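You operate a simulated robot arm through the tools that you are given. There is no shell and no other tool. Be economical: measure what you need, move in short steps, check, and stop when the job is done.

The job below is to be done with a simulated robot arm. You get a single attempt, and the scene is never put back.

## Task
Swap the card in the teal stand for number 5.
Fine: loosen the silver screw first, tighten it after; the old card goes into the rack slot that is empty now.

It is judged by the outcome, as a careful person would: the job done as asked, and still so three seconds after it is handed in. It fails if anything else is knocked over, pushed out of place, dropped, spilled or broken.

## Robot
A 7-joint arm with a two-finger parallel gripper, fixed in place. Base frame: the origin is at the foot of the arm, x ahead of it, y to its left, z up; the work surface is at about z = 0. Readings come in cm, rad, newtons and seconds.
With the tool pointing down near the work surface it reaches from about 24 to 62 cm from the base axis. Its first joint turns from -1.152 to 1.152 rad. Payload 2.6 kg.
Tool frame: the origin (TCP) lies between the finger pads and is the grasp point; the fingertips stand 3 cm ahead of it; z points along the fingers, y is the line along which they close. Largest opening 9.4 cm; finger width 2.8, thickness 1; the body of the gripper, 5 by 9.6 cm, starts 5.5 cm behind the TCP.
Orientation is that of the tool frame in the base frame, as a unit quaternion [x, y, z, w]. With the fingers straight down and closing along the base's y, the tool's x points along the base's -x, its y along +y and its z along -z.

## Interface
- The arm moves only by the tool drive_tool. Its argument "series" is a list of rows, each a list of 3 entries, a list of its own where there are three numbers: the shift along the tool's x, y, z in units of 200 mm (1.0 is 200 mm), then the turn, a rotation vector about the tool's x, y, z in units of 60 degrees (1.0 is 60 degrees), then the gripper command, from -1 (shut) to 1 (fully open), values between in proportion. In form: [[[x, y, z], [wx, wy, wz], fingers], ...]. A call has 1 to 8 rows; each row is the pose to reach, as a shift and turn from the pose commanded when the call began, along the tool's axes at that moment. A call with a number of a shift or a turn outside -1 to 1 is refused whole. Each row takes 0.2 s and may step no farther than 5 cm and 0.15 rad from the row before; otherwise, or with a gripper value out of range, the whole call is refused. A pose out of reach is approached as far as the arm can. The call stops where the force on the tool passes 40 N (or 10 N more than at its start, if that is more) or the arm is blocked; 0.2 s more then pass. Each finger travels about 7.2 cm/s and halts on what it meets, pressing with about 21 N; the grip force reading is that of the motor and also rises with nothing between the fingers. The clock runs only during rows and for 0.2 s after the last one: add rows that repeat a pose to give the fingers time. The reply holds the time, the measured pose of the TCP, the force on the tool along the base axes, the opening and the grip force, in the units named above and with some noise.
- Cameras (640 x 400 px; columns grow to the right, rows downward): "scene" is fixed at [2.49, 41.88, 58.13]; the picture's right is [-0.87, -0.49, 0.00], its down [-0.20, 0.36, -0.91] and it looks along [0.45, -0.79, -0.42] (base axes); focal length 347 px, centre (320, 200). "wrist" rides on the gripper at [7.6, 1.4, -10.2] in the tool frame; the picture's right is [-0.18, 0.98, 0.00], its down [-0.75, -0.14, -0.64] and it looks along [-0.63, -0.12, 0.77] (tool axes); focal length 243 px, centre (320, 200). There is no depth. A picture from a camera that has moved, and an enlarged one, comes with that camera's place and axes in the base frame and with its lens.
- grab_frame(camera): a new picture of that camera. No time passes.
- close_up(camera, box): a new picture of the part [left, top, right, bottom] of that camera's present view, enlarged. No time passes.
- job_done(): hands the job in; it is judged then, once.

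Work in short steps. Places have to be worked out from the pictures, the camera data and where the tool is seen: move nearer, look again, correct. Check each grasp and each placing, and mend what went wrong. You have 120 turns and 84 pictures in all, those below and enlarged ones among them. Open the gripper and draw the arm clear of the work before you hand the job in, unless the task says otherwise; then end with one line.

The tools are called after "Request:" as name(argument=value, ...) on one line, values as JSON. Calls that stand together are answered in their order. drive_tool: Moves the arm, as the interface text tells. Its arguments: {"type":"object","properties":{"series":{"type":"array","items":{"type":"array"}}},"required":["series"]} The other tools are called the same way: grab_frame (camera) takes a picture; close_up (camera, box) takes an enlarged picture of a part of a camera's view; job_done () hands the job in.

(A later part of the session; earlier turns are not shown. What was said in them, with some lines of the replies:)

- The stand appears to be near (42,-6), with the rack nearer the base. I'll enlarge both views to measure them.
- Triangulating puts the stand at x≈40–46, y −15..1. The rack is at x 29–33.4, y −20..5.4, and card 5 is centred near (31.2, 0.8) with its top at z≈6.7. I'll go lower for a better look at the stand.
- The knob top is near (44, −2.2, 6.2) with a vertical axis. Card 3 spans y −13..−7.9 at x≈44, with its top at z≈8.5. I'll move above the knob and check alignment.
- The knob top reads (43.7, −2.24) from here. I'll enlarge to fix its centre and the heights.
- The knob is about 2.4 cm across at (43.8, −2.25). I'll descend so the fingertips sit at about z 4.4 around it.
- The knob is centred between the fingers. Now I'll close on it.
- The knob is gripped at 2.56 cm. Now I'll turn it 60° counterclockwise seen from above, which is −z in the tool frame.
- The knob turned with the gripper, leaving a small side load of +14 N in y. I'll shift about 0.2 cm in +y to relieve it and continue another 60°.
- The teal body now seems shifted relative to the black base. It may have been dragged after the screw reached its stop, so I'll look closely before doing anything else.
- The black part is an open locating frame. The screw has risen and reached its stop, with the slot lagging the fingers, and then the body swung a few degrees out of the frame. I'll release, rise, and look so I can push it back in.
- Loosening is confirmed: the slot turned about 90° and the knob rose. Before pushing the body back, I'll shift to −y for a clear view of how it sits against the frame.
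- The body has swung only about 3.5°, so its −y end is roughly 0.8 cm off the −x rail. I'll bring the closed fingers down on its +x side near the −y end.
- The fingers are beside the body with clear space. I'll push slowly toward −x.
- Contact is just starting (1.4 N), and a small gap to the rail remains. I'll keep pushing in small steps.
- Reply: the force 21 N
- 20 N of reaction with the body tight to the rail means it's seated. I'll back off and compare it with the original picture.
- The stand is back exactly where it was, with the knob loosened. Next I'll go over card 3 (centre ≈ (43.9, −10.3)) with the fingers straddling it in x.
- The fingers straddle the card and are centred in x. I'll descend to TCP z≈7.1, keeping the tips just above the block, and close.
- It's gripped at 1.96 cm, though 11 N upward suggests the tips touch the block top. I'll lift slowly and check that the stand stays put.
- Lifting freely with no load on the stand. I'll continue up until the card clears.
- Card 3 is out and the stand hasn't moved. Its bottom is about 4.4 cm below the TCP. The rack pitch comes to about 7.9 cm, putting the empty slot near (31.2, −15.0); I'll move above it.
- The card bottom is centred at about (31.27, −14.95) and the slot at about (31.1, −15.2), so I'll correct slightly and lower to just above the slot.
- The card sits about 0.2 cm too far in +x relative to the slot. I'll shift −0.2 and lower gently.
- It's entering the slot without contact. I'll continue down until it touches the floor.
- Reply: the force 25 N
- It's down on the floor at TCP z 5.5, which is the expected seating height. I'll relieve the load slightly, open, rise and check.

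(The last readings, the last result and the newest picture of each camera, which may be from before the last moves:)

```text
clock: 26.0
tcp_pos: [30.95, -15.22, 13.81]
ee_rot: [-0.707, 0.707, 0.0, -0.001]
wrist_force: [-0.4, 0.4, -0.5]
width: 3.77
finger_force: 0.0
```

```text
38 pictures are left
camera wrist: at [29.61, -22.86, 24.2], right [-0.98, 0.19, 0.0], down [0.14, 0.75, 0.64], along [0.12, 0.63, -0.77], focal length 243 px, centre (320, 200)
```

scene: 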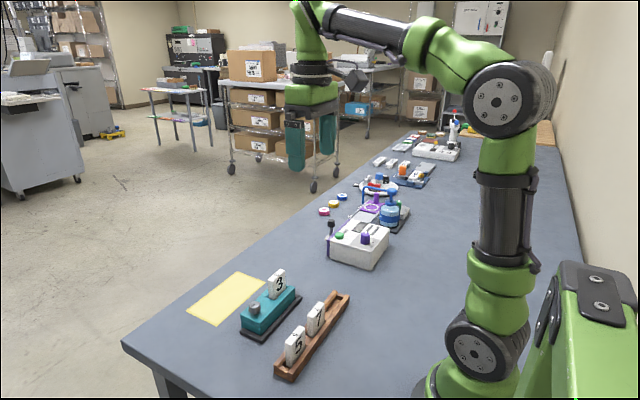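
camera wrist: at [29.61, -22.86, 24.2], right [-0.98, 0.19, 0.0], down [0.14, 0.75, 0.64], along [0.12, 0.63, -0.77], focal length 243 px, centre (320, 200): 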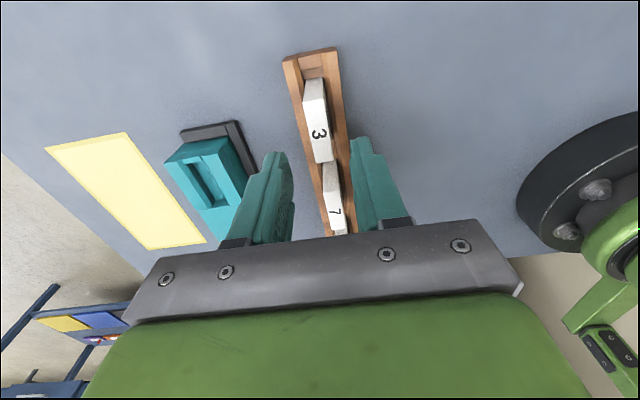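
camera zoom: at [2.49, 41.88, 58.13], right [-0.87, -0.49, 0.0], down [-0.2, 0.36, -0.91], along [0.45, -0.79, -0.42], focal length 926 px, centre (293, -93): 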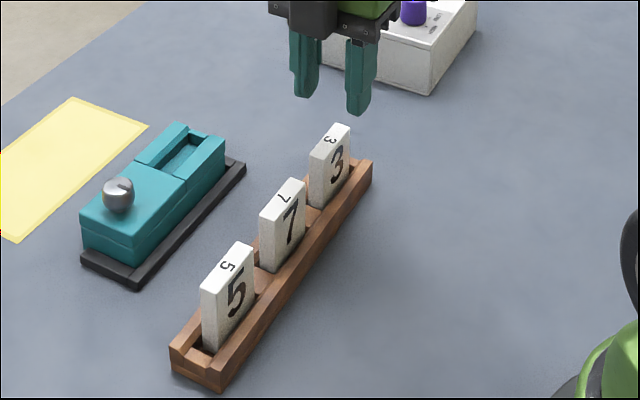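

Card 3 stands correctly in the rack. Next I'll move over card 5 near (31.1, 0.7).

Request:
drive_tool(series=[[[-0.2, -0.003, 0], [0, 0, 0], -0.2], [[-0.4, -0.007, 0], [0, 0, 0], -0.2], [[-0.6, -0.007, 0], [0, 0, 0], -0.2], [[-0.796, -0.007, 0], [0, 0, 0], -0.2], [[-0.796, -0.007, 0], [0, 0, 0], -0.2]])

Request:
grab_frame(camera="wrist")

```text
clock: 27.2
tcp_pos: [31.26, 0.71, 13.8]
ee_rot: [-0.706, 0.708, 0.001, 0.0]
wrist_force: [0.1, 0.5, 0.8]
width: 3.78
finger_force: 0.0
```

```text
37 pictures are left
camera wrist: at [29.95, -6.89, 24.23], right [-0.98, 0.19, 0.0], down [0.14, 0.75, 0.64], along [0.12, 0.63, -0.77], focal length 243 px, centre (320, 200)
```

wrist: 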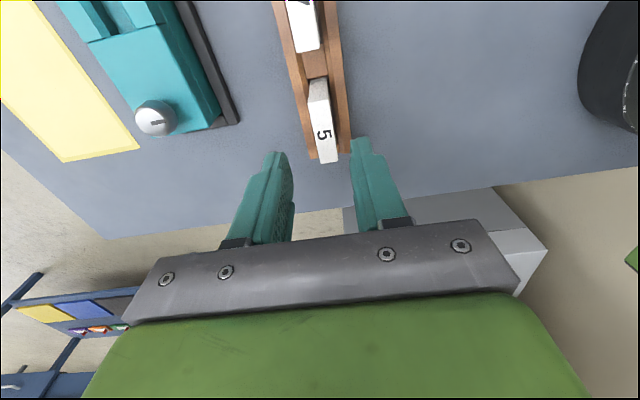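

Card 5 is centred between the fingers. I'll descend to TCP z≈6.0 and grip.

Request:
drive_tool(series=[[[0, 0, 0.13], [0, 0, 0], -0.2], [[0, 0, 0.26], [0, 0, 0], -0.2], [[0, 0, 0.39], [0, 0, 0], -0.2], [[0, 0, 0.39], [0, 0, 0], -1], [[0, 0, 0.39], [0, 0, 0], -1], [[0, 0, 0.39], [0, 0, 0], -1]])

Request:
close_up(camera="scene", box=[230, 255, 370, 395])

```text
clock: 28.6
tcp_pos: [30.98, 0.6, 5.84]
ee_rot: [-0.706, 0.708, 0.0, 0.0]
wrist_force: [-0.4, 1.3, 0.8]
width: 1.86
finger_force: 21.0
```

```text
2.86 times, centred on (300, 325) of scene
camera zoom: at [2.49, 41.88, 58.13], right [-0.87, -0.49, 0.0], down [-0.2, 0.36, -0.91], along [0.45, -0.79, -0.42], focal length 992 px, centre (377, -157)
```

zoom: 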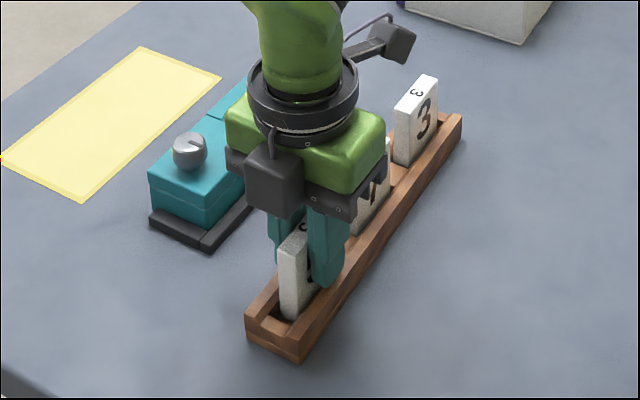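

Card 5 is gripped at 1.86 cm. I'll lift it straight up.

Request:
drive_tool(series=[[[0, 0, -0.03], [0, 0, 0], -1], [[0, 0, -0.08], [0, 0, 0], -1], [[0, 0, -0.2], [0, 0, 0], -1], [[0, 0, -0.35], [0, 0, 0], -1], [[0, 0, -0.5], [0, 0, 0], -1]])

Request:
close_up(camera="scene", box=[230, 235, 390, 395])

Request:
grab_frame(camera="wrist")

```text
clock: 29.8
tcp_pos: [30.94, 0.67, 15.95]
ee_rot: [0.707, -0.707, -0.001, 0.001]
wrist_force: [-0.4, 0.8, 0.1]
width: 1.87
finger_force: 21.2
```

```text
2.50 times, centred on (310, 315) of scene
camera zoom: at [2.49, 41.88, 58.13], right [-0.87, -0.49, 0.0], down [-0.2, 0.36, -0.91], along [0.45, -0.79, -0.42], focal length 868 px, centre (345, -88)
```

zoom: 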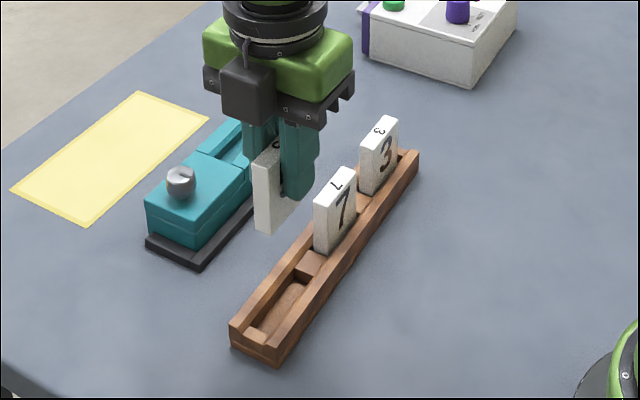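

```text
34 pictures are left
camera wrist: at [29.67, -6.91, 26.34], right [-0.98, 0.19, 0.0], down [0.14, 0.75, 0.64], along [0.12, 0.63, -0.77], focal length 243 px, centre (320, 200)
```

wrist: 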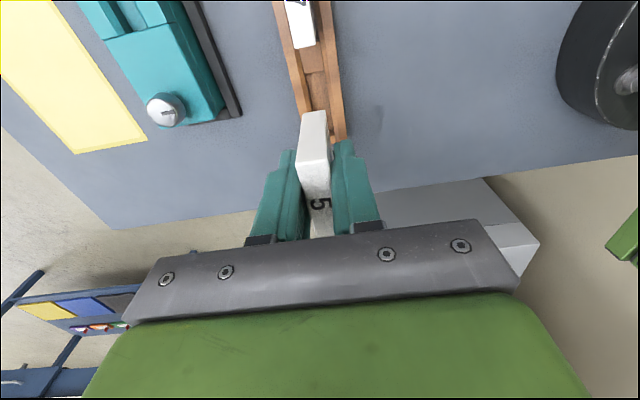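

Card 5 is out and held like card 3 was. I'll move over the stand slot at about (43.85, −10.45).

Request:
drive_tool(series=[[[0.139, -0.161, 0], [0, 0, 0], -1], [[0.278, -0.322, 0], [0, 0, 0], -1], [[0.417, -0.483, 0], [0, 0, 0], -1], [[0.555, -0.645, 0], [0, 0, 0], -1], [[0.555, -0.645, 0.1], [0, 0, 0], -1], [[0.555, -0.645, 0.15], [0, 0, 0], -1]])

Request:
close_up(camera="wrist", box=[240, 35, 400, 175])

Request:
close_up(camera="scene", box=[210, 230, 330, 350])

```text
clock: 31.2
tcp_pos: [44.13, -10.56, 12.94]
ee_rot: [-0.707, 0.708, 0.0, 0.0]
wrist_force: [0.6, 0.2, -0.5]
width: 1.89
finger_force: 21.3
```

```text
2.86 times, centred on (320, 105) of wrist
camera zoom: at [42.82, -18.08, 23.33], right [-0.98, 0.19, 0.0], down [0.14, 0.75, 0.64], along [0.12, 0.63, -0.77], focal length 693 px, centre (320, 471)
```

zoom: 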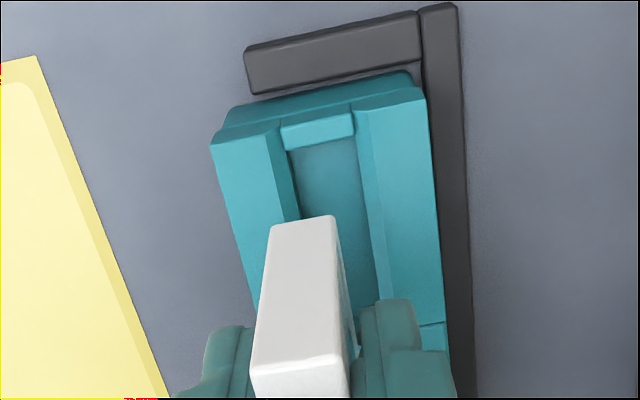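

```text
3.33 times, centred on (270, 290) of scene
camera zoom: at [2.49, 41.88, 58.13], right [-0.87, -0.49, 0.0], down [-0.2, 0.36, -0.91], along [0.45, -0.79, -0.42], focal length 1157 px, centre (487, -100)
```

zoom: 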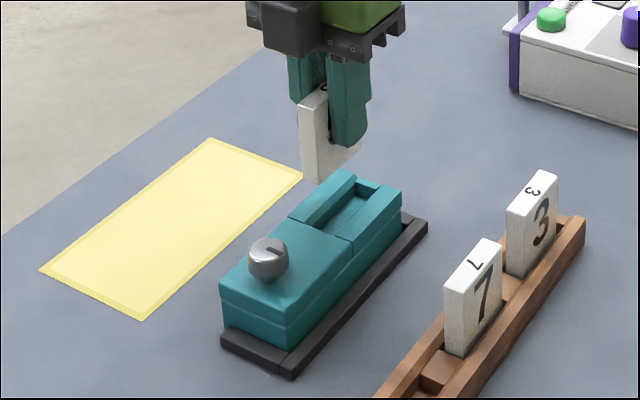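

By my reckoning the card bottom is about 0.45 cm too far in +x relative to the slot, and y is about right. I'll correct, lower to just above the slot, and re-check.

Request:
drive_tool(series=[[[0, 0.02, 0.05], [0, 0, 0], -1], [[0, 0.02, 0.1], [0, 0, 0], -1], [[0, 0.02, 0.16], [0, 0, 0], -1], [[0, 0.02, 0.16], [0, 0, 0], -1]])

Request:
close_up(camera="wrist", box=[250, 45, 390, 175])

Request:
close_up(camera="scene", box=[230, 250, 320, 340])

```text
clock: 32.2
tcp_pos: [43.6, -10.39, 9.76]
ee_rot: [-0.707, 0.708, 0.0, 0.001]
wrist_force: [-0.4, -0.1, 0.0]
width: 1.84
finger_force: 21.2
```

```text
3.08 times, centred on (320, 110) of wrist
camera zoom: at [42.29, -18.06, 20.04], right [-0.98, 0.19, 0.0], down [0.14, 0.75, 0.64], along [0.12, 0.63, -0.77], focal length 746 px, centre (320, 477)
```

zoom: 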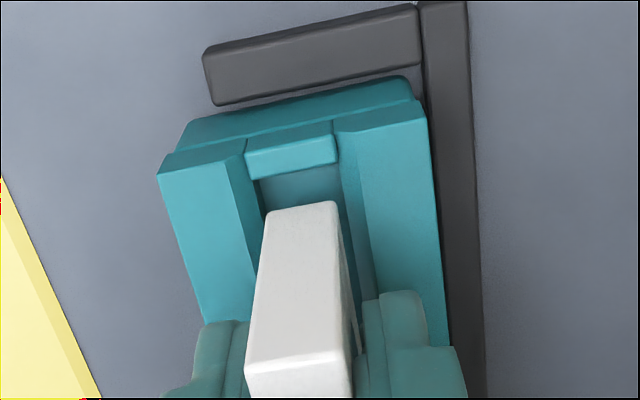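

```text
4.44 times, centred on (275, 295) of scene
camera zoom: at [2.49, 41.88, 58.13], right [-0.87, -0.49, 0.0], down [-0.2, 0.36, -0.91], along [0.45, -0.79, -0.42], focal length 1543 px, centre (520, -222)
```

zoom: 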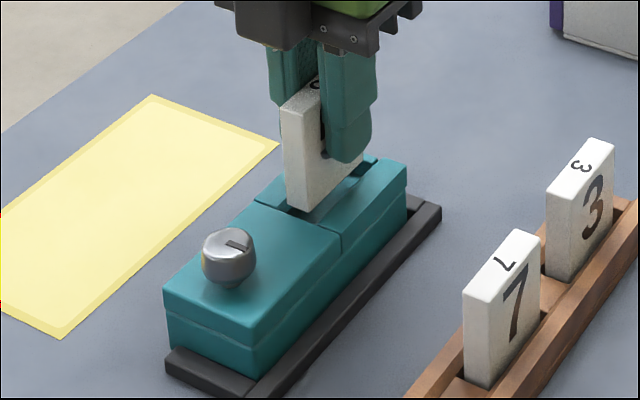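

x now matches the slot. y needs a finer check, so I'll take the same scene crop as at the start and compare where the card edge falls.

Request:
close_up(camera="scene", box=[230, 260, 310, 345])

```text
4.71 times, centred on (270, 302) of scene
camera zoom: at [2.49, 41.88, 58.13], right [-0.87, -0.49, 0.0], down [-0.2, 0.36, -0.91], along [0.45, -0.79, -0.42], focal length 1634 px, centre (555, -282)
```

zoom: 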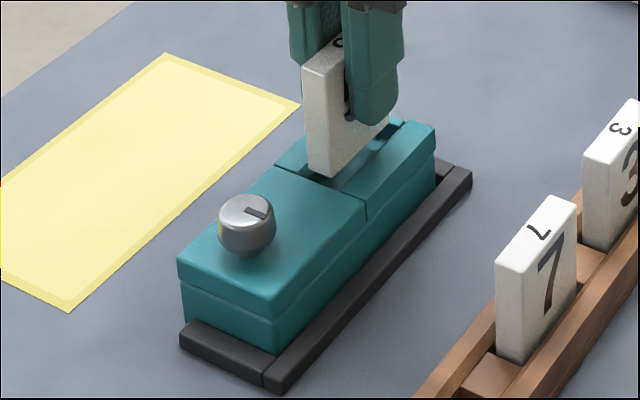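

Compared with where card 3 stood, card 5 is about 0.3 cm too far in +y. I'll shift −0.3 in y and lower gently.

Request:
drive_tool(series=[[[0.015, 0, 0], [0, 0, 0], -1], [[0.015, 0, 0.02], [0, 0, 0], -1], [[0.015, 0, 0.04], [0, 0, 0], -1], [[0.015, 0, 0.055], [0, 0, 0], -1]])

Request:
close_up(camera="scene", box=[230, 260, 310, 345])

Request:
close_up(camera="wrist", box=[250, 45, 390, 175])

```text
clock: 33.2
tcp_pos: [43.52, -10.73, 8.53]
ee_rot: [-0.707, 0.707, 0.0, 0.0]
wrist_force: [0.5, 0.4, -0.7]
width: 1.89
finger_force: 20.7
```

```text
4.71 times, centred on (270, 302) of scene
camera zoom: at [2.49, 41.88, 58.13], right [-0.87, -0.49, 0.0], down [-0.2, 0.36, -0.91], along [0.45, -0.79, -0.42], focal length 1634 px, centre (555, -282)
```

zoom: 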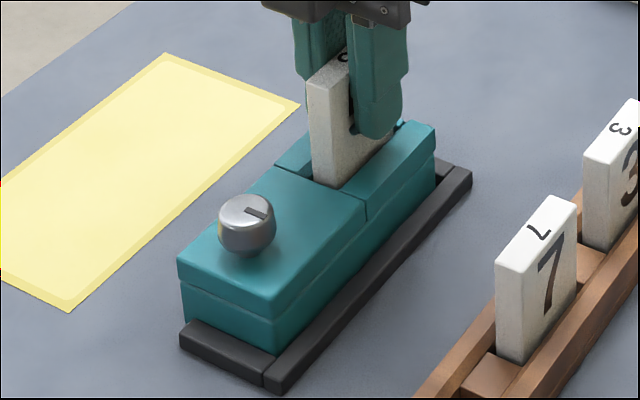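

```text
3.08 times, centred on (320, 110) of wrist
camera zoom: at [42.3, -18.36, 18.99], right [-0.98, 0.19, 0.0], down [0.14, 0.75, 0.64], along [0.12, 0.63, -0.77], focal length 746 px, centre (320, 477)
```

zoom: 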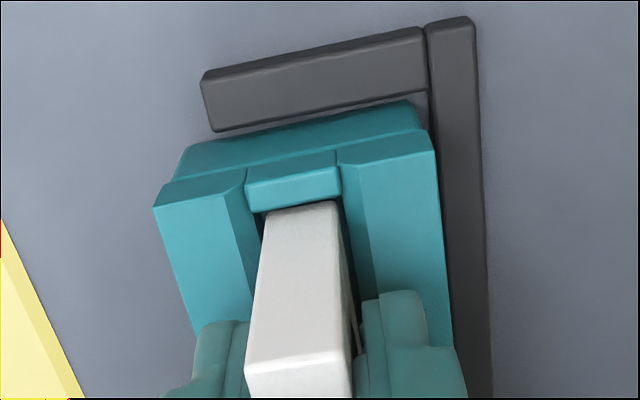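

It's entering cleanly with no force. I'll keep lowering to the slot floor (expected TCP z≈7.6).

Request:
drive_tool(series=[[[0, 0, 0.015], [0, 0, 0], -1], [[0, 0, 0.03], [0, 0, 0], -1], [[0, 0, 0.04], [0, 0, 0], -1], [[0, 0, 0.048], [0, 0, 0], -1]])

Request:
close_up(camera="scene", box=[230, 260, 310, 345])

```text
clock: 34.2
tcp_pos: [43.71, -10.73, 7.88]
ee_rot: [-0.706, 0.708, -0.002, 0.001]
wrist_force: [-1.8, -1.4, 16.3]
width: 1.91
finger_force: 20.9
```

```text
4.71 times, centred on (270, 302) of scene
camera zoom: at [2.48, 41.88, 58.13], right [-0.87, -0.49, 0.0], down [-0.2, 0.36, -0.91], along [0.45, -0.79, -0.42], focal length 1634 px, centre (555, -282)
```

zoom: 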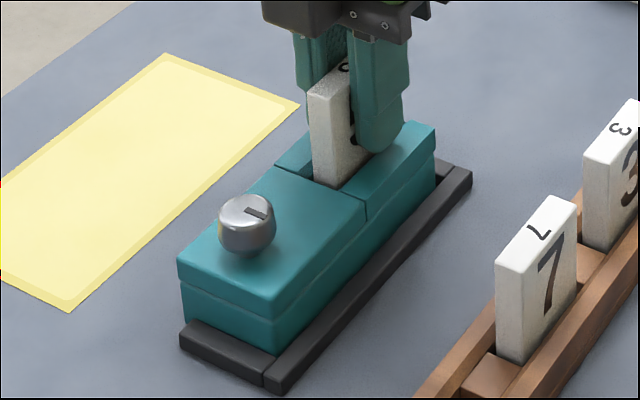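

The card's top corner is now at the same pixel as card 3's was, so it's seated. I'll release and rise.

Request:
drive_tool(series=[[[0, 0, -0.008], [0, 0, 0], -1], [[0, 0, -0.008], [0, 0, 0], -0.4], [[0, 0, -0.008], [0, 0, 0], -0.2], [[0, 0, -0.1], [0, 0, 0], -0.2], [[0, 0, -0.3], [0, 0, 0], -0.2], [[0, 0, -0.45], [0, 0, 0], -0.2]])

Request:
close_up(camera="scene", box=[230, 260, 310, 345])

Request:
close_up(camera="wrist", box=[230, 30, 430, 230])

```text
clock: 35.6
tcp_pos: [43.55, -10.75, 16.56]
ee_rot: [-0.706, 0.708, 0.0, 0.0]
wrist_force: [0.6, 0.4, -0.3]
width: 3.76
finger_force: 0.1
```

```text
4.71 times, centred on (270, 302) of scene
camera zoom: at [2.49, 41.88, 58.13], right [-0.87, -0.49, 0.0], down [-0.2, 0.36, -0.91], along [0.45, -0.79, -0.42], focal length 1634 px, centre (555, -282)
```

zoom: 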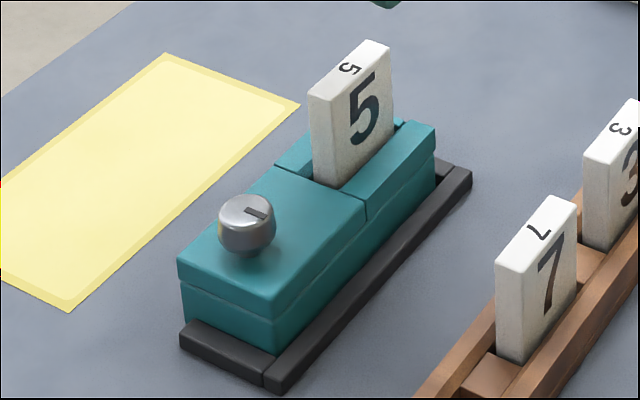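

```text
2.00 times, centred on (330, 130) of wrist
camera zoom: at [42.2, -18.45, 26.99], right [-0.98, 0.19, 0.0], down [0.14, 0.75, 0.64], along [0.12, 0.63, -0.77], focal length 485 px, centre (300, 340)
```

zoom: 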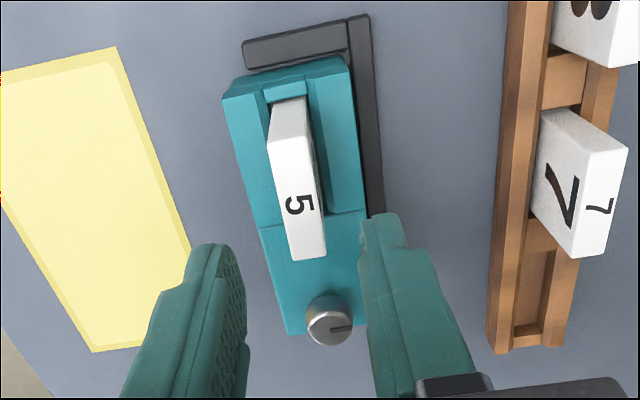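

Card 5 is seated squarely. Now I'll move over the knob with the fingers still closing along x, ready for a clockwise tightening turn.

Request:
drive_tool(series=[[[-0.14, -0.005, 0], [0, 0, 0], 0.2], [[-0.28, -0.01, 0.05], [0, 0, 0], 0.2], [[-0.425, -0.013, 0.12], [0, 0, 0], 0.2], [[-0.425, -0.013, 0.228], [0, 0, 0], 0.2], [[-0.425, -0.013, 0.228], [0, 0, 0], 0.2]])

Request:
close_up(camera="wrist", box=[220, 40, 420, 240])

```text
clock: 36.8
tcp_pos: [43.84, -2.35, 12.15]
ee_rot: [-0.706, 0.708, 0.0, 0.0]
wrist_force: [1.1, -0.5, 0.2]
width: 5.64
finger_force: 0.0
```

```text
2.00 times, centred on (320, 140) of wrist
camera zoom: at [42.48, -9.95, 22.55], right [-0.98, 0.19, 0.0], down [0.14, 0.75, 0.64], along [0.12, 0.63, -0.77], focal length 485 px, centre (320, 320)
```

zoom: 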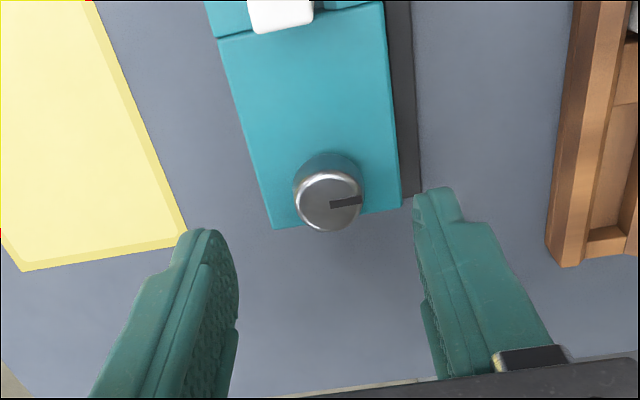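

The knob is at about (43.7, −2.15). I'll make a small correction, descend and grip.

Request:
drive_tool(series=[[[-0.006, 0.005, 0.1], [0, 0, 0], 0.2], [[-0.006, 0.005, 0.2], [0, 0, 0], 0.2], [[-0.006, 0.005, 0.225], [0, 0, 0], 0.2], [[-0.006, 0.005, 0.225], [0, 0, 0], -0.3], [[-0.006, 0.005, 0.225], [0, 0, 0], -1], [[-0.006, 0.005, 0.225], [0, 0, 0], -1], [[-0.006, 0.005, 0.225], [0, 0, 0], -1]])

Request:
close_up(camera="scene", box=[230, 260, 310, 345])

```text
clock: 38.4
tcp_pos: [43.83, -2.11, 7.6]
ee_rot: [-0.706, 0.708, 0.0, 0.0]
wrist_force: [0.2, 1.1, -0.5]
width: 2.59
finger_force: 20.6
```

```text
4.71 times, centred on (270, 302) of scene
camera zoom: at [2.49, 41.88, 58.13], right [-0.87, -0.49, 0.0], down [-0.2, 0.36, -0.91], along [0.45, -0.79, -0.42], focal length 1634 px, centre (555, -282)
```

zoom: 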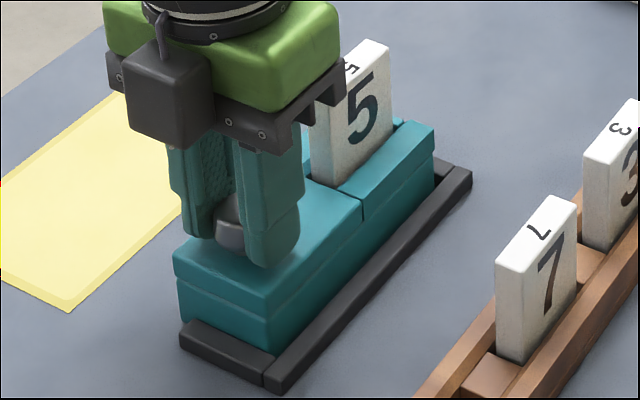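

It's gripped at 2.59 cm. I'll turn 60° clockwise, +z in the tool frame.

Request:
drive_tool(series=[[[0, 0, 0], [0, 0, 0.13], -1], [[0, 0, 0.001], [0, 0, 0.26], -1], [[0, 0, 0.002], [0, 0, 0.39], -1], [[0, 0, 0.003], [0, 0, 0.52], -1], [[0, 0, 0.004], [0, 0, 0.65], -1], [[0, 0, 0.005], [0, 0, 0.78], -1], [[0, 0, 0.006], [0, 0, 0.91], -1], [[0, 0, 0.006], [0, 0, 1.0], -1]])

Request:
close_up(camera="scene", box=[230, 260, 310, 345])

Request:
grab_frame(camera="wrist")

```text
clock: 40.2
tcp_pos: [43.81, -2.15, 7.56]
ee_rot: [-0.257, 0.966, 0.001, 0.0]
wrist_force: [-3.8, -2.8, 10.6]
width: 2.56
finger_force: 20.9
```

```text
4.71 times, centred on (270, 302) of scene
camera zoom: at [2.48, 41.88, 58.13], right [-0.87, -0.49, 0.0], down [-0.2, 0.36, -0.91], along [0.45, -0.79, -0.42], focal length 1634 px, centre (555, -282)
```

zoom: 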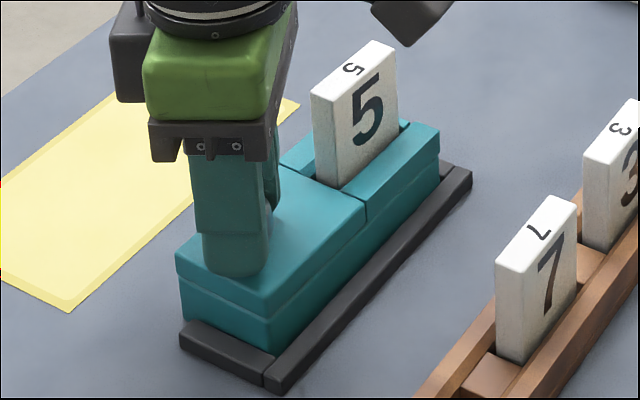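

```text
20 pictures are left
camera wrist: at [36.58, -4.71, 17.95], right [-0.33, 0.94, 0.0], down [0.72, 0.25, 0.64], along [0.61, 0.21, -0.77], focal length 243 px, centre (320, 200)
```

wrist: 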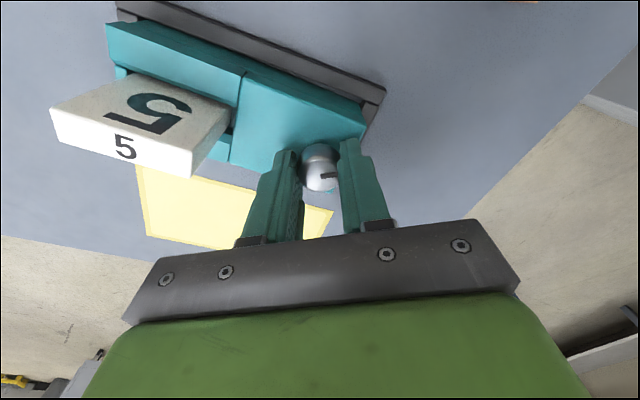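

The knob followed with no slip and the body stayed against the rail. I'll turn another 28°.

Request:
drive_tool(series=[[[0, 0, 0], [0, 0, 0.12], -1], [[0, 0, 0], [0, 0, 0.24], -1], [[0, 0, 0], [0, 0, 0.36], -1], [[0, 0, 0], [0, 0, 0.47], -1]])

Request:
close_up(camera="scene", box=[230, 260, 310, 345])

Request:
close_up(camera="wrist", box=[120, 40, 400, 240])

```text
clock: 41.2
tcp_pos: [43.7, -2.19, 7.49]
ee_rot: [-0.014, 1.0, -0.001, 0.0]
wrist_force: [-2.8, -4.8, 15.5]
width: 2.57
finger_force: 20.8
```

```text
4.71 times, centred on (270, 302) of scene
camera zoom: at [2.48, 41.88, 58.13], right [-0.87, -0.49, 0.0], down [-0.2, 0.36, -0.91], along [0.45, -0.79, -0.42], focal length 1634 px, centre (555, -282)
```

zoom: 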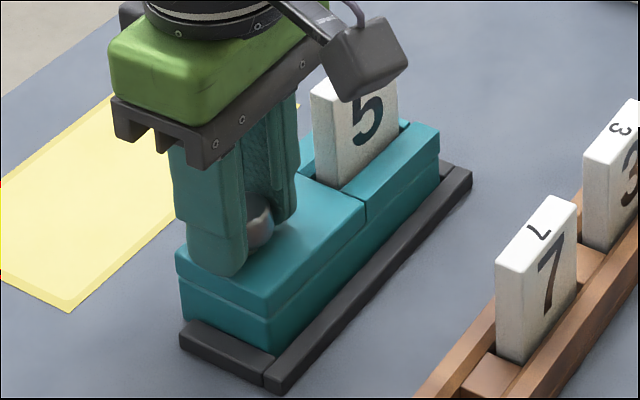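

```text
2.00 times, centred on (260, 140) of wrist
camera zoom: at [36.26, -0.97, 17.88], right [0.16, 0.99, 0.0], down [0.76, -0.12, 0.64], along [0.64, -0.1, -0.77], focal length 485 px, centre (440, 320)
```

zoom: 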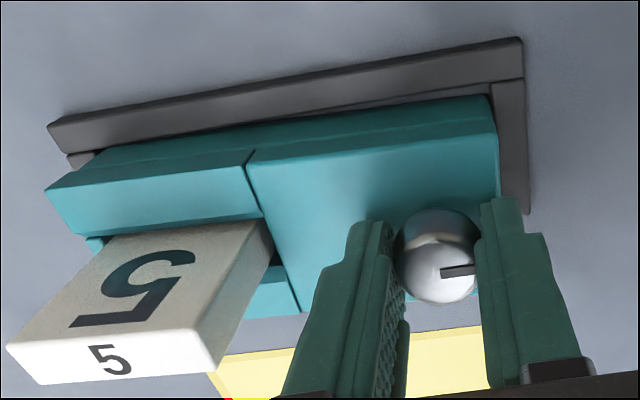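

The slot is back at its original direction. I'll add a small firm nip of 6° to make sure it's tight.

Request:
drive_tool(series=[[[0, 0, 0], [0, 0, 0.05], -1], [[0, 0, 0], [0, 0, 0.1], -1], [[0, 0, 0], [0, 0, 0.1], -1]])

Request:
close_up(camera="wrist", box=[120, 40, 400, 240])

```text
clock: 42.0
tcp_pos: [43.66, -2.1, 7.5]
ee_rot: [0.038, 0.999, 0.0, 0.001]
wrist_force: [4.4, -4.9, 3.8]
width: 2.61
finger_force: 20.9
```

```text
2.00 times, centred on (260, 140) of wrist
camera zoom: at [36.39, -0.16, 17.85], right [0.26, 0.97, 0.0], down [0.74, -0.2, 0.64], along [0.62, -0.17, -0.77], focal length 485 px, centre (440, 320)
```

zoom: 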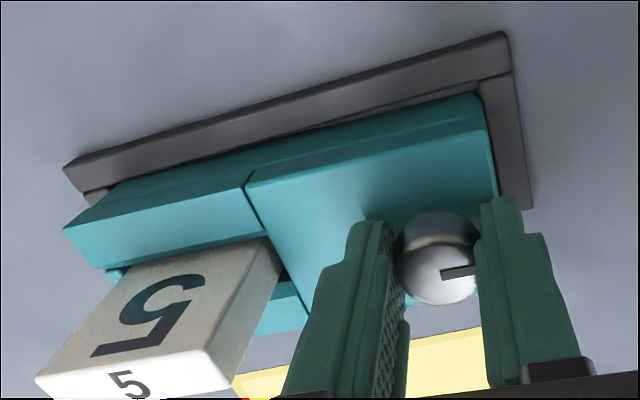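

No slip at the knob. I'll release, rise, and check the stand's seating and the knob.

Request:
drive_tool(series=[[[0, 0, 0], [0, 0, 0], -0.2], [[0, 0, 0], [0, 0, 0], 0.1], [[0, 0, 0], [0, 0, 0], 0.1], [[0, 0, -0.15], [0, 0, -0.07], 0.1], [[0.1, 0, -0.35], [0, 0, -0.07], 0.1], [[0.25, 0, -0.5], [0, 0, -0.07], 0.1]])

Request:
close_up(camera="scene", box=[230, 260, 310, 345])

Request:
close_up(camera="wrist", box=[160, 80, 400, 250])

```text
clock: 43.4
tcp_pos: [38.73, -1.85, 17.47]
ee_rot: [0.001, 1.0, 0.0, 0.0]
wrist_force: [0.0, 1.1, -1.0]
width: 5.2
finger_force: 0.1
```

```text
4.71 times, centred on (270, 302) of scene
camera zoom: at [2.49, 41.88, 58.13], right [-0.87, -0.49, 0.0], down [-0.2, 0.36, -0.91], along [0.45, -0.79, -0.42], focal length 1634 px, centre (555, -282)
```

zoom: 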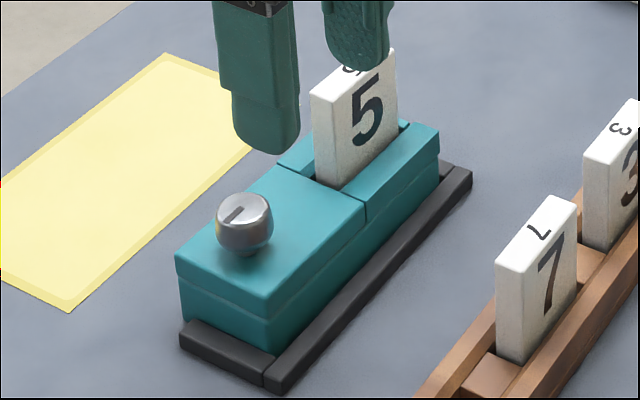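

```text
2.35 times, centred on (280, 165) of wrist
camera zoom: at [31.3, -0.46, 27.92], right [0.19, 0.98, 0.0], down [0.75, -0.14, 0.64], along [0.63, -0.12, -0.77], focal length 571 px, centre (414, 282)
```

zoom: 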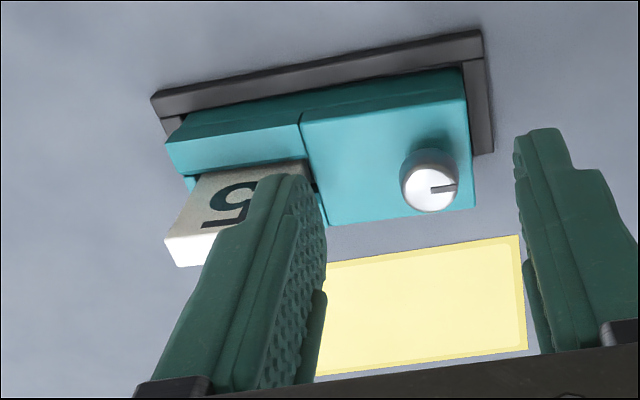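

The slot angle matches the original, but the knob's neck still seems visible. I'll enlarge to compare its height and the jaw gap.

Request:
close_up(camera="scene", box=[250, 262, 300, 325])

```text
6.35 times, centred on (275, 294) of scene
camera zoom: at [2.49, 41.88, 58.13], right [-0.87, -0.49, 0.0], down [-0.2, 0.36, -0.91], along [0.45, -0.79, -0.42], focal length 2204 px, centre (606, -394)
```

zoom: 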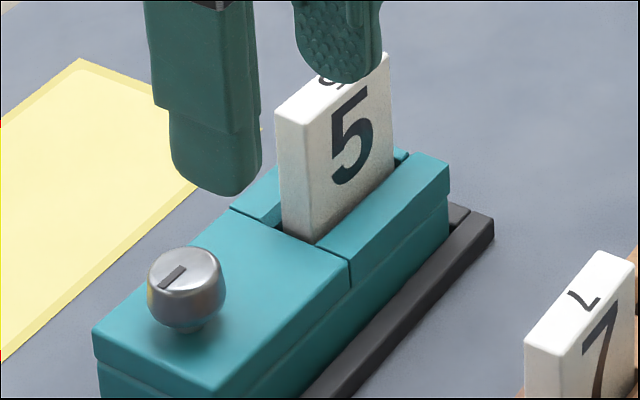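

The neck may mean it isn't fully tight: I turned back about 94° but may have loosened by more. I'll regrip and keep turning clockwise until it clearly resists.

Request:
drive_tool(series=[[[-0.1, -0.006, 0.05], [0, 0, 0], 0.1], [[-0.251, -0.014, 0.15], [0, 0, 0], 0.1], [[-0.251, -0.014, 0.33], [0, 0, 0], 0.1], [[-0.251, -0.014, 0.498], [0, 0, 0], 0.1], [[-0.251, -0.014, 0.498], [0, 0, 0], -0.4], [[-0.251, -0.014, 0.498], [0, 0, 0], -1], [[-0.251, -0.014, 0.498], [0, 0, 0], -1]])

Request:
drive_tool(series=[[[0, 0, 0], [0, 0, 0.08], -1], [[0, 0, 0], [0, 0, 0.16], -1], [[0, 0, 0], [0, 0, 0.24], -1], [[0, 0, 0], [0, 0, 0.24], -1]])

Request:
close_up(camera="wrist", box=[120, 40, 400, 240])

```text
clock: 45.0
tcp_pos: [43.99, -1.97, 7.52]
ee_rot: [0.002, 1.0, -0.002, 0.0]
wrist_force: [2.7, -7.1, -0.6]
width: 2.59
finger_force: 20.3
```

```text
clock: 46.0
tcp_pos: [43.9, -2.01, 7.73]
ee_rot: [0.129, 0.992, 0.0, 0.0]
wrist_force: [0.5, -7.9, 3.5]
width: 2.58
finger_force: 20.6
```

```text
2.00 times, centred on (260, 140) of wrist
camera zoom: at [36.97, 1.25, 17.98], right [0.43, 0.9, 0.0], down [0.69, -0.33, 0.64], along [0.58, -0.27, -0.77], focal length 485 px, centre (440, 320)
```

zoom: 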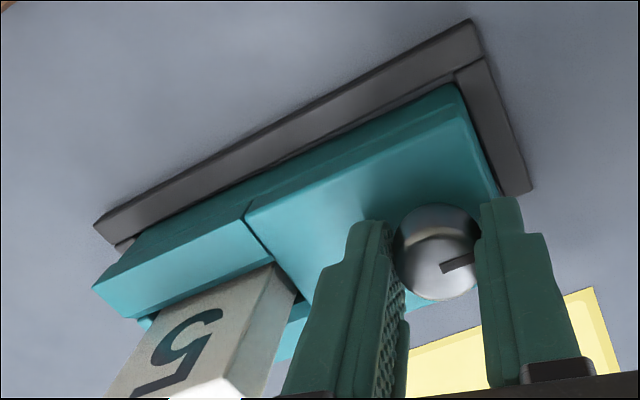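

This time the knob lagged the fingers by about 11° out of 15°, so it's firmly tight, and the body swung a degree or two off the rail. I'll release, rise and square the tool.

Request:
drive_tool(series=[[[0, 0, 0], [0, 0, 0], -0.2], [[0, 0, 0], [0, 0, 0], 0.1], [[0, 0, 0], [0, 0, 0], 0.1], [[0, 0, -0.2], [0, 0, -0.12], 0.1], [[0, 0, -0.4], [0, 0, -0.245], 0.1], [[0, 0, -0.4], [0, 0, -0.245], -1], [[0, 0, -0.4], [0, 0, -0.245], -1]])

Request:
close_up(camera="wrist", box=[100, 20, 400, 220])

Request:
close_up(camera="scene", box=[230, 260, 310, 345])

```text
clock: 47.6
tcp_pos: [43.83, -2.12, 15.54]
ee_rot: [-0.001, 1.0, 0.0, 0.0]
wrist_force: [0.4, 0.8, -0.3]
width: 0.0
finger_force: 21.0
```

```text
2.00 times, centred on (250, 120) of wrist
camera zoom: at [36.29, -0.65, 25.89], right [0.18, 0.98, 0.0], down [0.75, -0.14, 0.64], along [0.63, -0.12, -0.77], focal length 485 px, centre (460, 360)
```

zoom: 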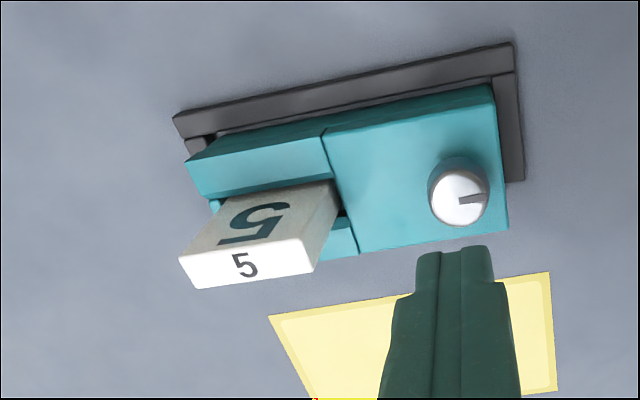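

```text
4.71 times, centred on (270, 302) of scene
camera zoom: at [2.49, 41.88, 58.13], right [-0.87, -0.49, 0.0], down [-0.2, 0.36, -0.91], along [0.45, -0.79, -0.42], focal length 1634 px, centre (555, -282)
```

zoom: 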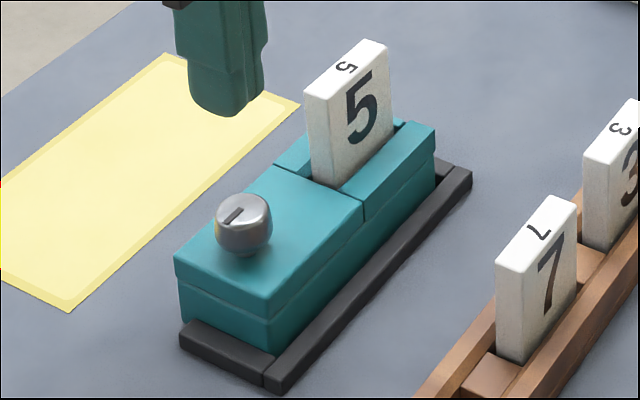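

The slot is at its original angle and the screw resists. The body is about 0.25 cm off the rail, so I'll nudge it back the same way with closed fingers on the +x side.

Request:
drive_tool(series=[[[-0.18, -0.06, 0], [0, 0, 0], -1], [[-0.36, -0.119, 0], [0, 0, 0], -1], [[-0.36, -0.119, 0.2], [0, 0, 0], -1], [[-0.36, -0.119, 0.4], [0, 0, 0], -1], [[-0.36, -0.119, 0.545], [0, 0, 0], -1], [[-0.28, -0.119, 0.545], [0, 0, 0], -1]])

Request:
drive_tool(series=[[[0.02, 0, 0], [0, 0, 0], -1], [[0.03, 0, 0], [0, 0, 0], -1], [[0.04, 0, 0], [0, 0, 0], -1], [[0.05, 0, 0], [0, 0, 0], -1]])

```text
clock: 49.0
tcp_pos: [49.23, -4.45, 4.61]
ee_rot: [-0.002, 1.0, 0.001, 0.0]
wrist_force: [0.3, -0.9, 0.1]
width: 0.0
finger_force: 21.2
```

```text
clock: 50.0
tcp_pos: [48.31, -4.27, 4.59]
ee_rot: [-0.002, 1.0, 0.0, 0.0]
wrist_force: [-0.1, 0.1, -0.5]
width: 0.0
finger_force: 21.7
```

No contact yet at x 48.3. I'll continue in small steps until the rail pushes back.

Request:
drive_tool(series=[[[0.012, 0, 0], [0, 0, 0], -1], [[0.022, 0, 0], [0, 0, 0], -1], [[0.03, 0, 0], [0, 0, 0], -1], [[0.038, 0, 0], [0, 0, 0], -1]])

Request:
close_up(camera="scene", box=[230, 260, 310, 345])

```text
clock: 51.0
tcp_pos: [47.56, -4.3, 4.63]
ee_rot: [-0.001, 1.0, 0.0, -0.001]
wrist_force: [2.4, 0.7, 0.0]
width: 0.03
finger_force: 21.6
```

```text
4.71 times, centred on (270, 302) of scene
camera zoom: at [2.49, 41.88, 58.13], right [-0.87, -0.49, 0.0], down [-0.2, 0.36, -0.91], along [0.45, -0.79, -0.42], focal length 1634 px, centre (555, -282)
```

zoom: 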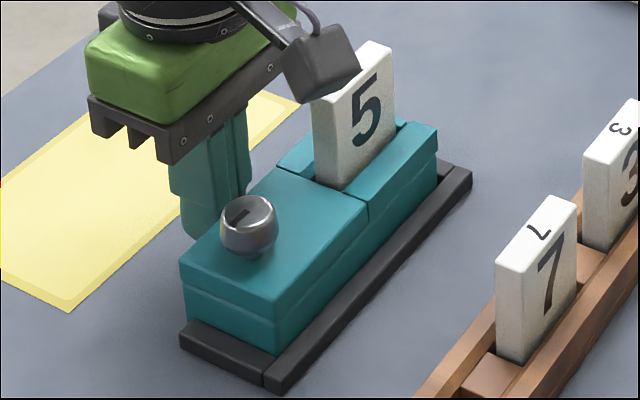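

The body is back against the rail, matching the original pixels. I'll retreat clear and take a final close look, the knob included.

Request:
drive_tool(series=[[[-0.1, 0, 0], [0, 0, 0], -1], [[-0.15, 0, -0.2], [0, 0, 0], -1], [[-0.15, 0, -0.4], [0, 0, 0], -0.5], [[-0.1, 0, -0.6], [0, 0, 0], 0], [[0.1, 0, -0.7], [0, 0, 0], 0.5], [[0.3, 0, -0.8], [0, 0, 0], 1], [[0.5, 0, -0.9], [0, 0, 0], 1]])

Request:
close_up(camera="scene", box=[250, 285, 290, 325])

Request:
grab_frame(camera="wrist")

```text
clock: 52.6
tcp_pos: [37.52, -4.22, 22.51]
ee_rot: [-0.001, 1.0, 0.0, 0.0]
wrist_force: [0.4, 1.1, -0.9]
width: 9.41
finger_force: 0.0
```

```text
10.00 times, centred on (270, 305) of scene
camera zoom: at [2.49, 41.88, 58.13], right [-0.87, -0.49, 0.0], down [-0.2, 0.36, -0.91], along [0.45, -0.79, -0.42], focal length 3472 px, centre (820, -850)
```

zoom: 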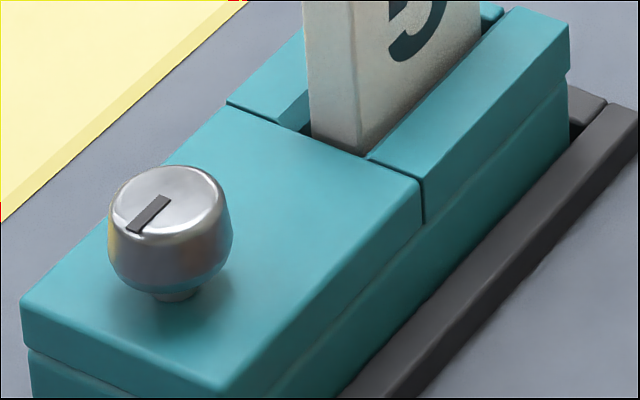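

```text
8 pictures are left
camera wrist: at [30.0, -2.85, 32.96], right [0.18, 0.98, 0.0], down [0.75, -0.14, 0.64], along [0.63, -0.12, -0.77], focal length 243 px, centre (320, 200)
```

wrist: 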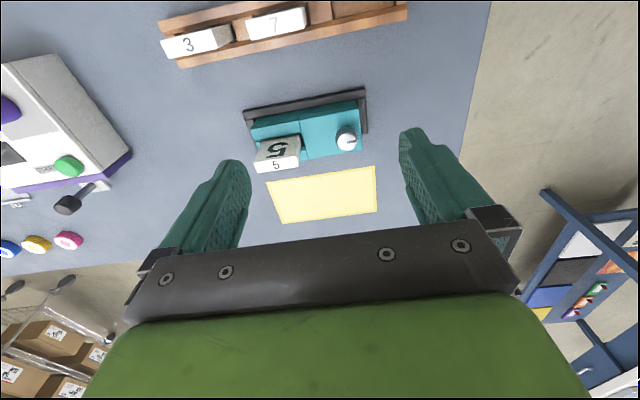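

I can't be sure the knob is down fully, as the neck is still visible. To settle it I'll regrip and try a further clockwise turn: a tight screw will just slip in the pads.

Request:
drive_tool(series=[[[-0.15, 0.05, 0.1], [0, 0, -0.14], 0.1], [[-0.31, 0.103, 0.25], [0, 0, -0.28], 0.1], [[-0.31, 0.103, 0.45], [0, 0, -0.42], 0.1], [[-0.31, 0.103, 0.65], [0, 0, -0.5], 0.1], [[-0.31, 0.103, 0.745], [0, 0, -0.5], 0.1], [[-0.31, 0.103, 0.745], [0, 0, -0.5], 0.1]])

Request:
close_up(camera="wrist", box=[220, 80, 420, 240])

```text
clock: 54.0
tcp_pos: [43.89, -2.45, 7.64]
ee_rot: [-0.261, 0.965, 0.0, 0.0]
wrist_force: [-0.1, -0.3, -0.3]
width: 5.19
finger_force: 0.1
```

```text
2.50 times, centred on (320, 160) of wrist
camera zoom: at [36.76, -5.09, 18.12], right [-0.34, 0.94, 0.0], down [0.72, 0.26, 0.64], along [0.6, 0.22, -0.77], focal length 606 px, centre (320, 300)
```

zoom: 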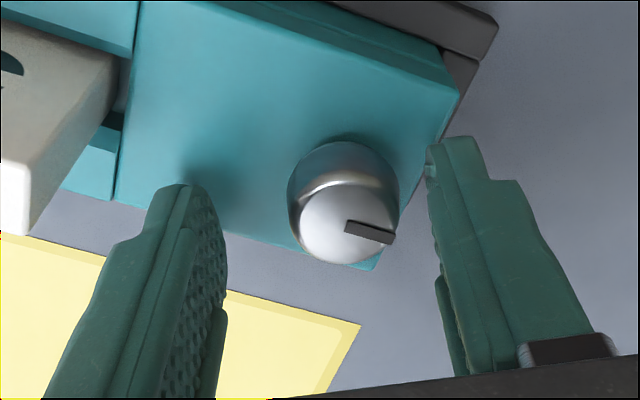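

The knob is about 0.35 cm off centre, so I'll correct, close, then turn clockwise.

Request:
drive_tool(series=[[[0.001, 0.018, 0], [0, 0, 0], 0.1], [[0.001, 0.018, 0], [0, 0, 0], -0.4], [[0.001, 0.018, 0], [0, 0, 0], -1], [[0.001, 0.018, 0], [0, 0, 0], -1], [[0.001, 0.018, 0], [0, 0, 0], -1]])

Request:
close_up(camera="wrist", box=[220, 80, 420, 240])

Request:
drive_tool(series=[[[0, 0, 0], [0, 0, 0.1], -1], [[0, 0, 0], [0, 0, 0.2], -1], [[0, 0, 0], [0, 0, 0.3], -1], [[0, 0, 0], [0, 0, 0.4], -1], [[0, 0, 0], [0, 0, 0.4], -1]])

Request:
close_up(camera="wrist", box=[220, 80, 420, 240])

```text
clock: 55.2
tcp_pos: [43.69, -1.99, 7.77]
ee_rot: [-0.26, 0.966, 0.0, 0.0]
wrist_force: [-0.8, 2.0, -0.1]
width: 2.59
finger_force: 20.9
```

```text
2.50 times, centred on (320, 160) of wrist
camera zoom: at [36.56, -4.73, 18.11], right [-0.34, 0.94, 0.0], down [0.72, 0.26, 0.64], along [0.6, 0.22, -0.77], focal length 606 px, centre (320, 300)
```

zoom: 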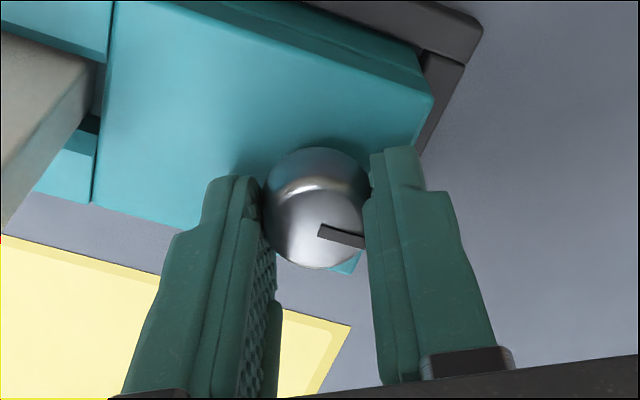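

```text
clock: 56.4
tcp_pos: [43.72, -2.09, 7.76]
ee_rot: [-0.052, 0.999, 0.0, 0.001]
wrist_force: [-1.0, -3.0, 5.7]
width: 2.62
finger_force: 21.3
```

```text
2.50 times, centred on (320, 160) of wrist
camera zoom: at [36.09, -1.47, 18.11], right [0.08, 1.0, 0.0], down [0.76, -0.06, 0.64], along [0.64, -0.05, -0.77], focal length 606 px, centre (320, 300)
```

zoom: 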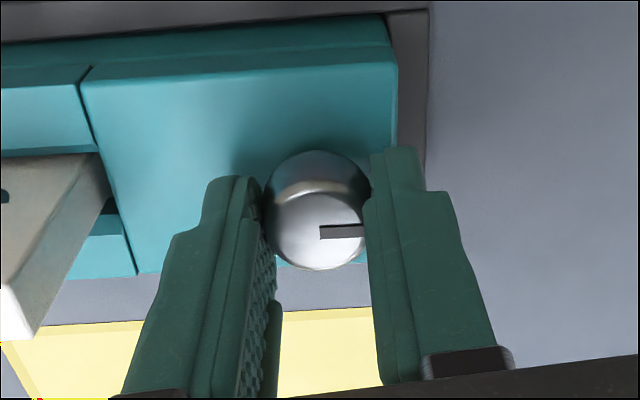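

The knob moved only about 2° for 24° of finger turn, so the screw is fully tight. I'll release, rise and check the body against the rail.

Request:
drive_tool(series=[[[0, 0, 0], [0, 0, 0], -0.2], [[0, 0, 0], [0, 0, 0], 0.1], [[0, 0, 0], [0, 0, 0], 0.1], [[0, 0, -0.2], [0, 0, 0.05], 0.1], [[0, 0, -0.4], [0, 0, 0.1], -1], [[0, 0, -0.4], [0, 0, 0.1], -1], [[0, 0, -0.4], [0, 0, 0.1], -1]])

Request:
close_up(camera="scene", box=[230, 260, 310, 345])

```text
clock: 58.0
tcp_pos: [43.62, -2.18, 15.92]
ee_rot: [-0.002, 1.0, 0.0, 0.0]
wrist_force: [0.3, -0.2, -0.7]
width: 0.0
finger_force: 20.9
```

```text
4.71 times, centred on (270, 302) of scene
camera zoom: at [2.49, 41.88, 58.13], right [-0.87, -0.49, 0.0], down [-0.2, 0.36, -0.91], along [0.45, -0.79, -0.42], focal length 1634 px, centre (555, -282)
```

zoom: 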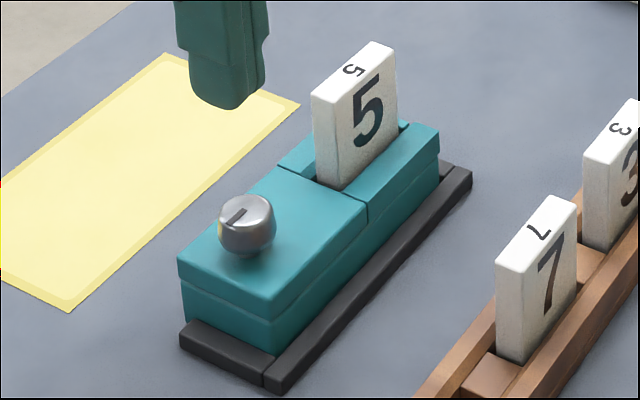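

The stand sits within about 0.1 cm of its original place, with card 5 clamped. I'll raise the arm clear with the gripper open and check once more.

Request:
drive_tool(series=[[[0.05, 0, -0.2], [0, 0, 0], 0], [[0.15, 0, -0.4], [0, 0, 0], 0.5], [[0.3, 0, -0.6], [0, 0, 0], 1], [[0.45, 0, -0.75], [0, 0, 0], 1], [[0.5, 0, -0.95], [0, 0, 0], 1], [[0.5, 0, -0.95], [0, 0, 0], 1]])

Request:
grab_frame(camera="scene")

```text
clock: 59.4
tcp_pos: [33.6, -2.13, 34.74]
ee_rot: [-0.002, 1.0, 0.001, 0.0]
wrist_force: [0.5, -1.4, -0.4]
width: 9.4
finger_force: 0.0
```

```text
3 pictures are left
```

scene: 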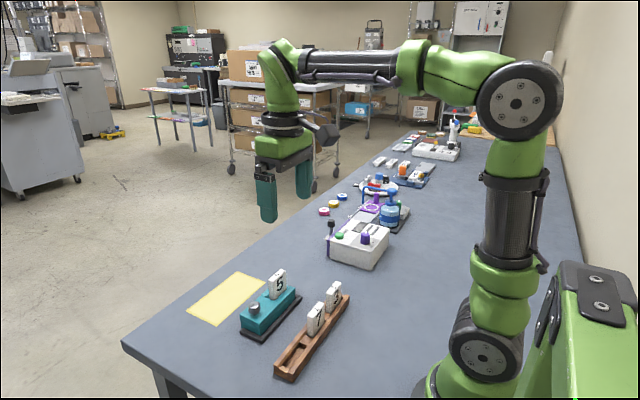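

Card 5 is in the stand, card 3 is in the formerly empty rack slot, nothing else has moved, and the arm is clear, so I'm handing in.

Request:
job_done()

```text
The job is handed in.
```

Card 5 is clamped in the teal stand with the silver screw retightened, and card 3 is in the rack slot that was empty; the stand swung slightly while I turned the screw, and I pushed it back to within about 0.1 cm of where it was.
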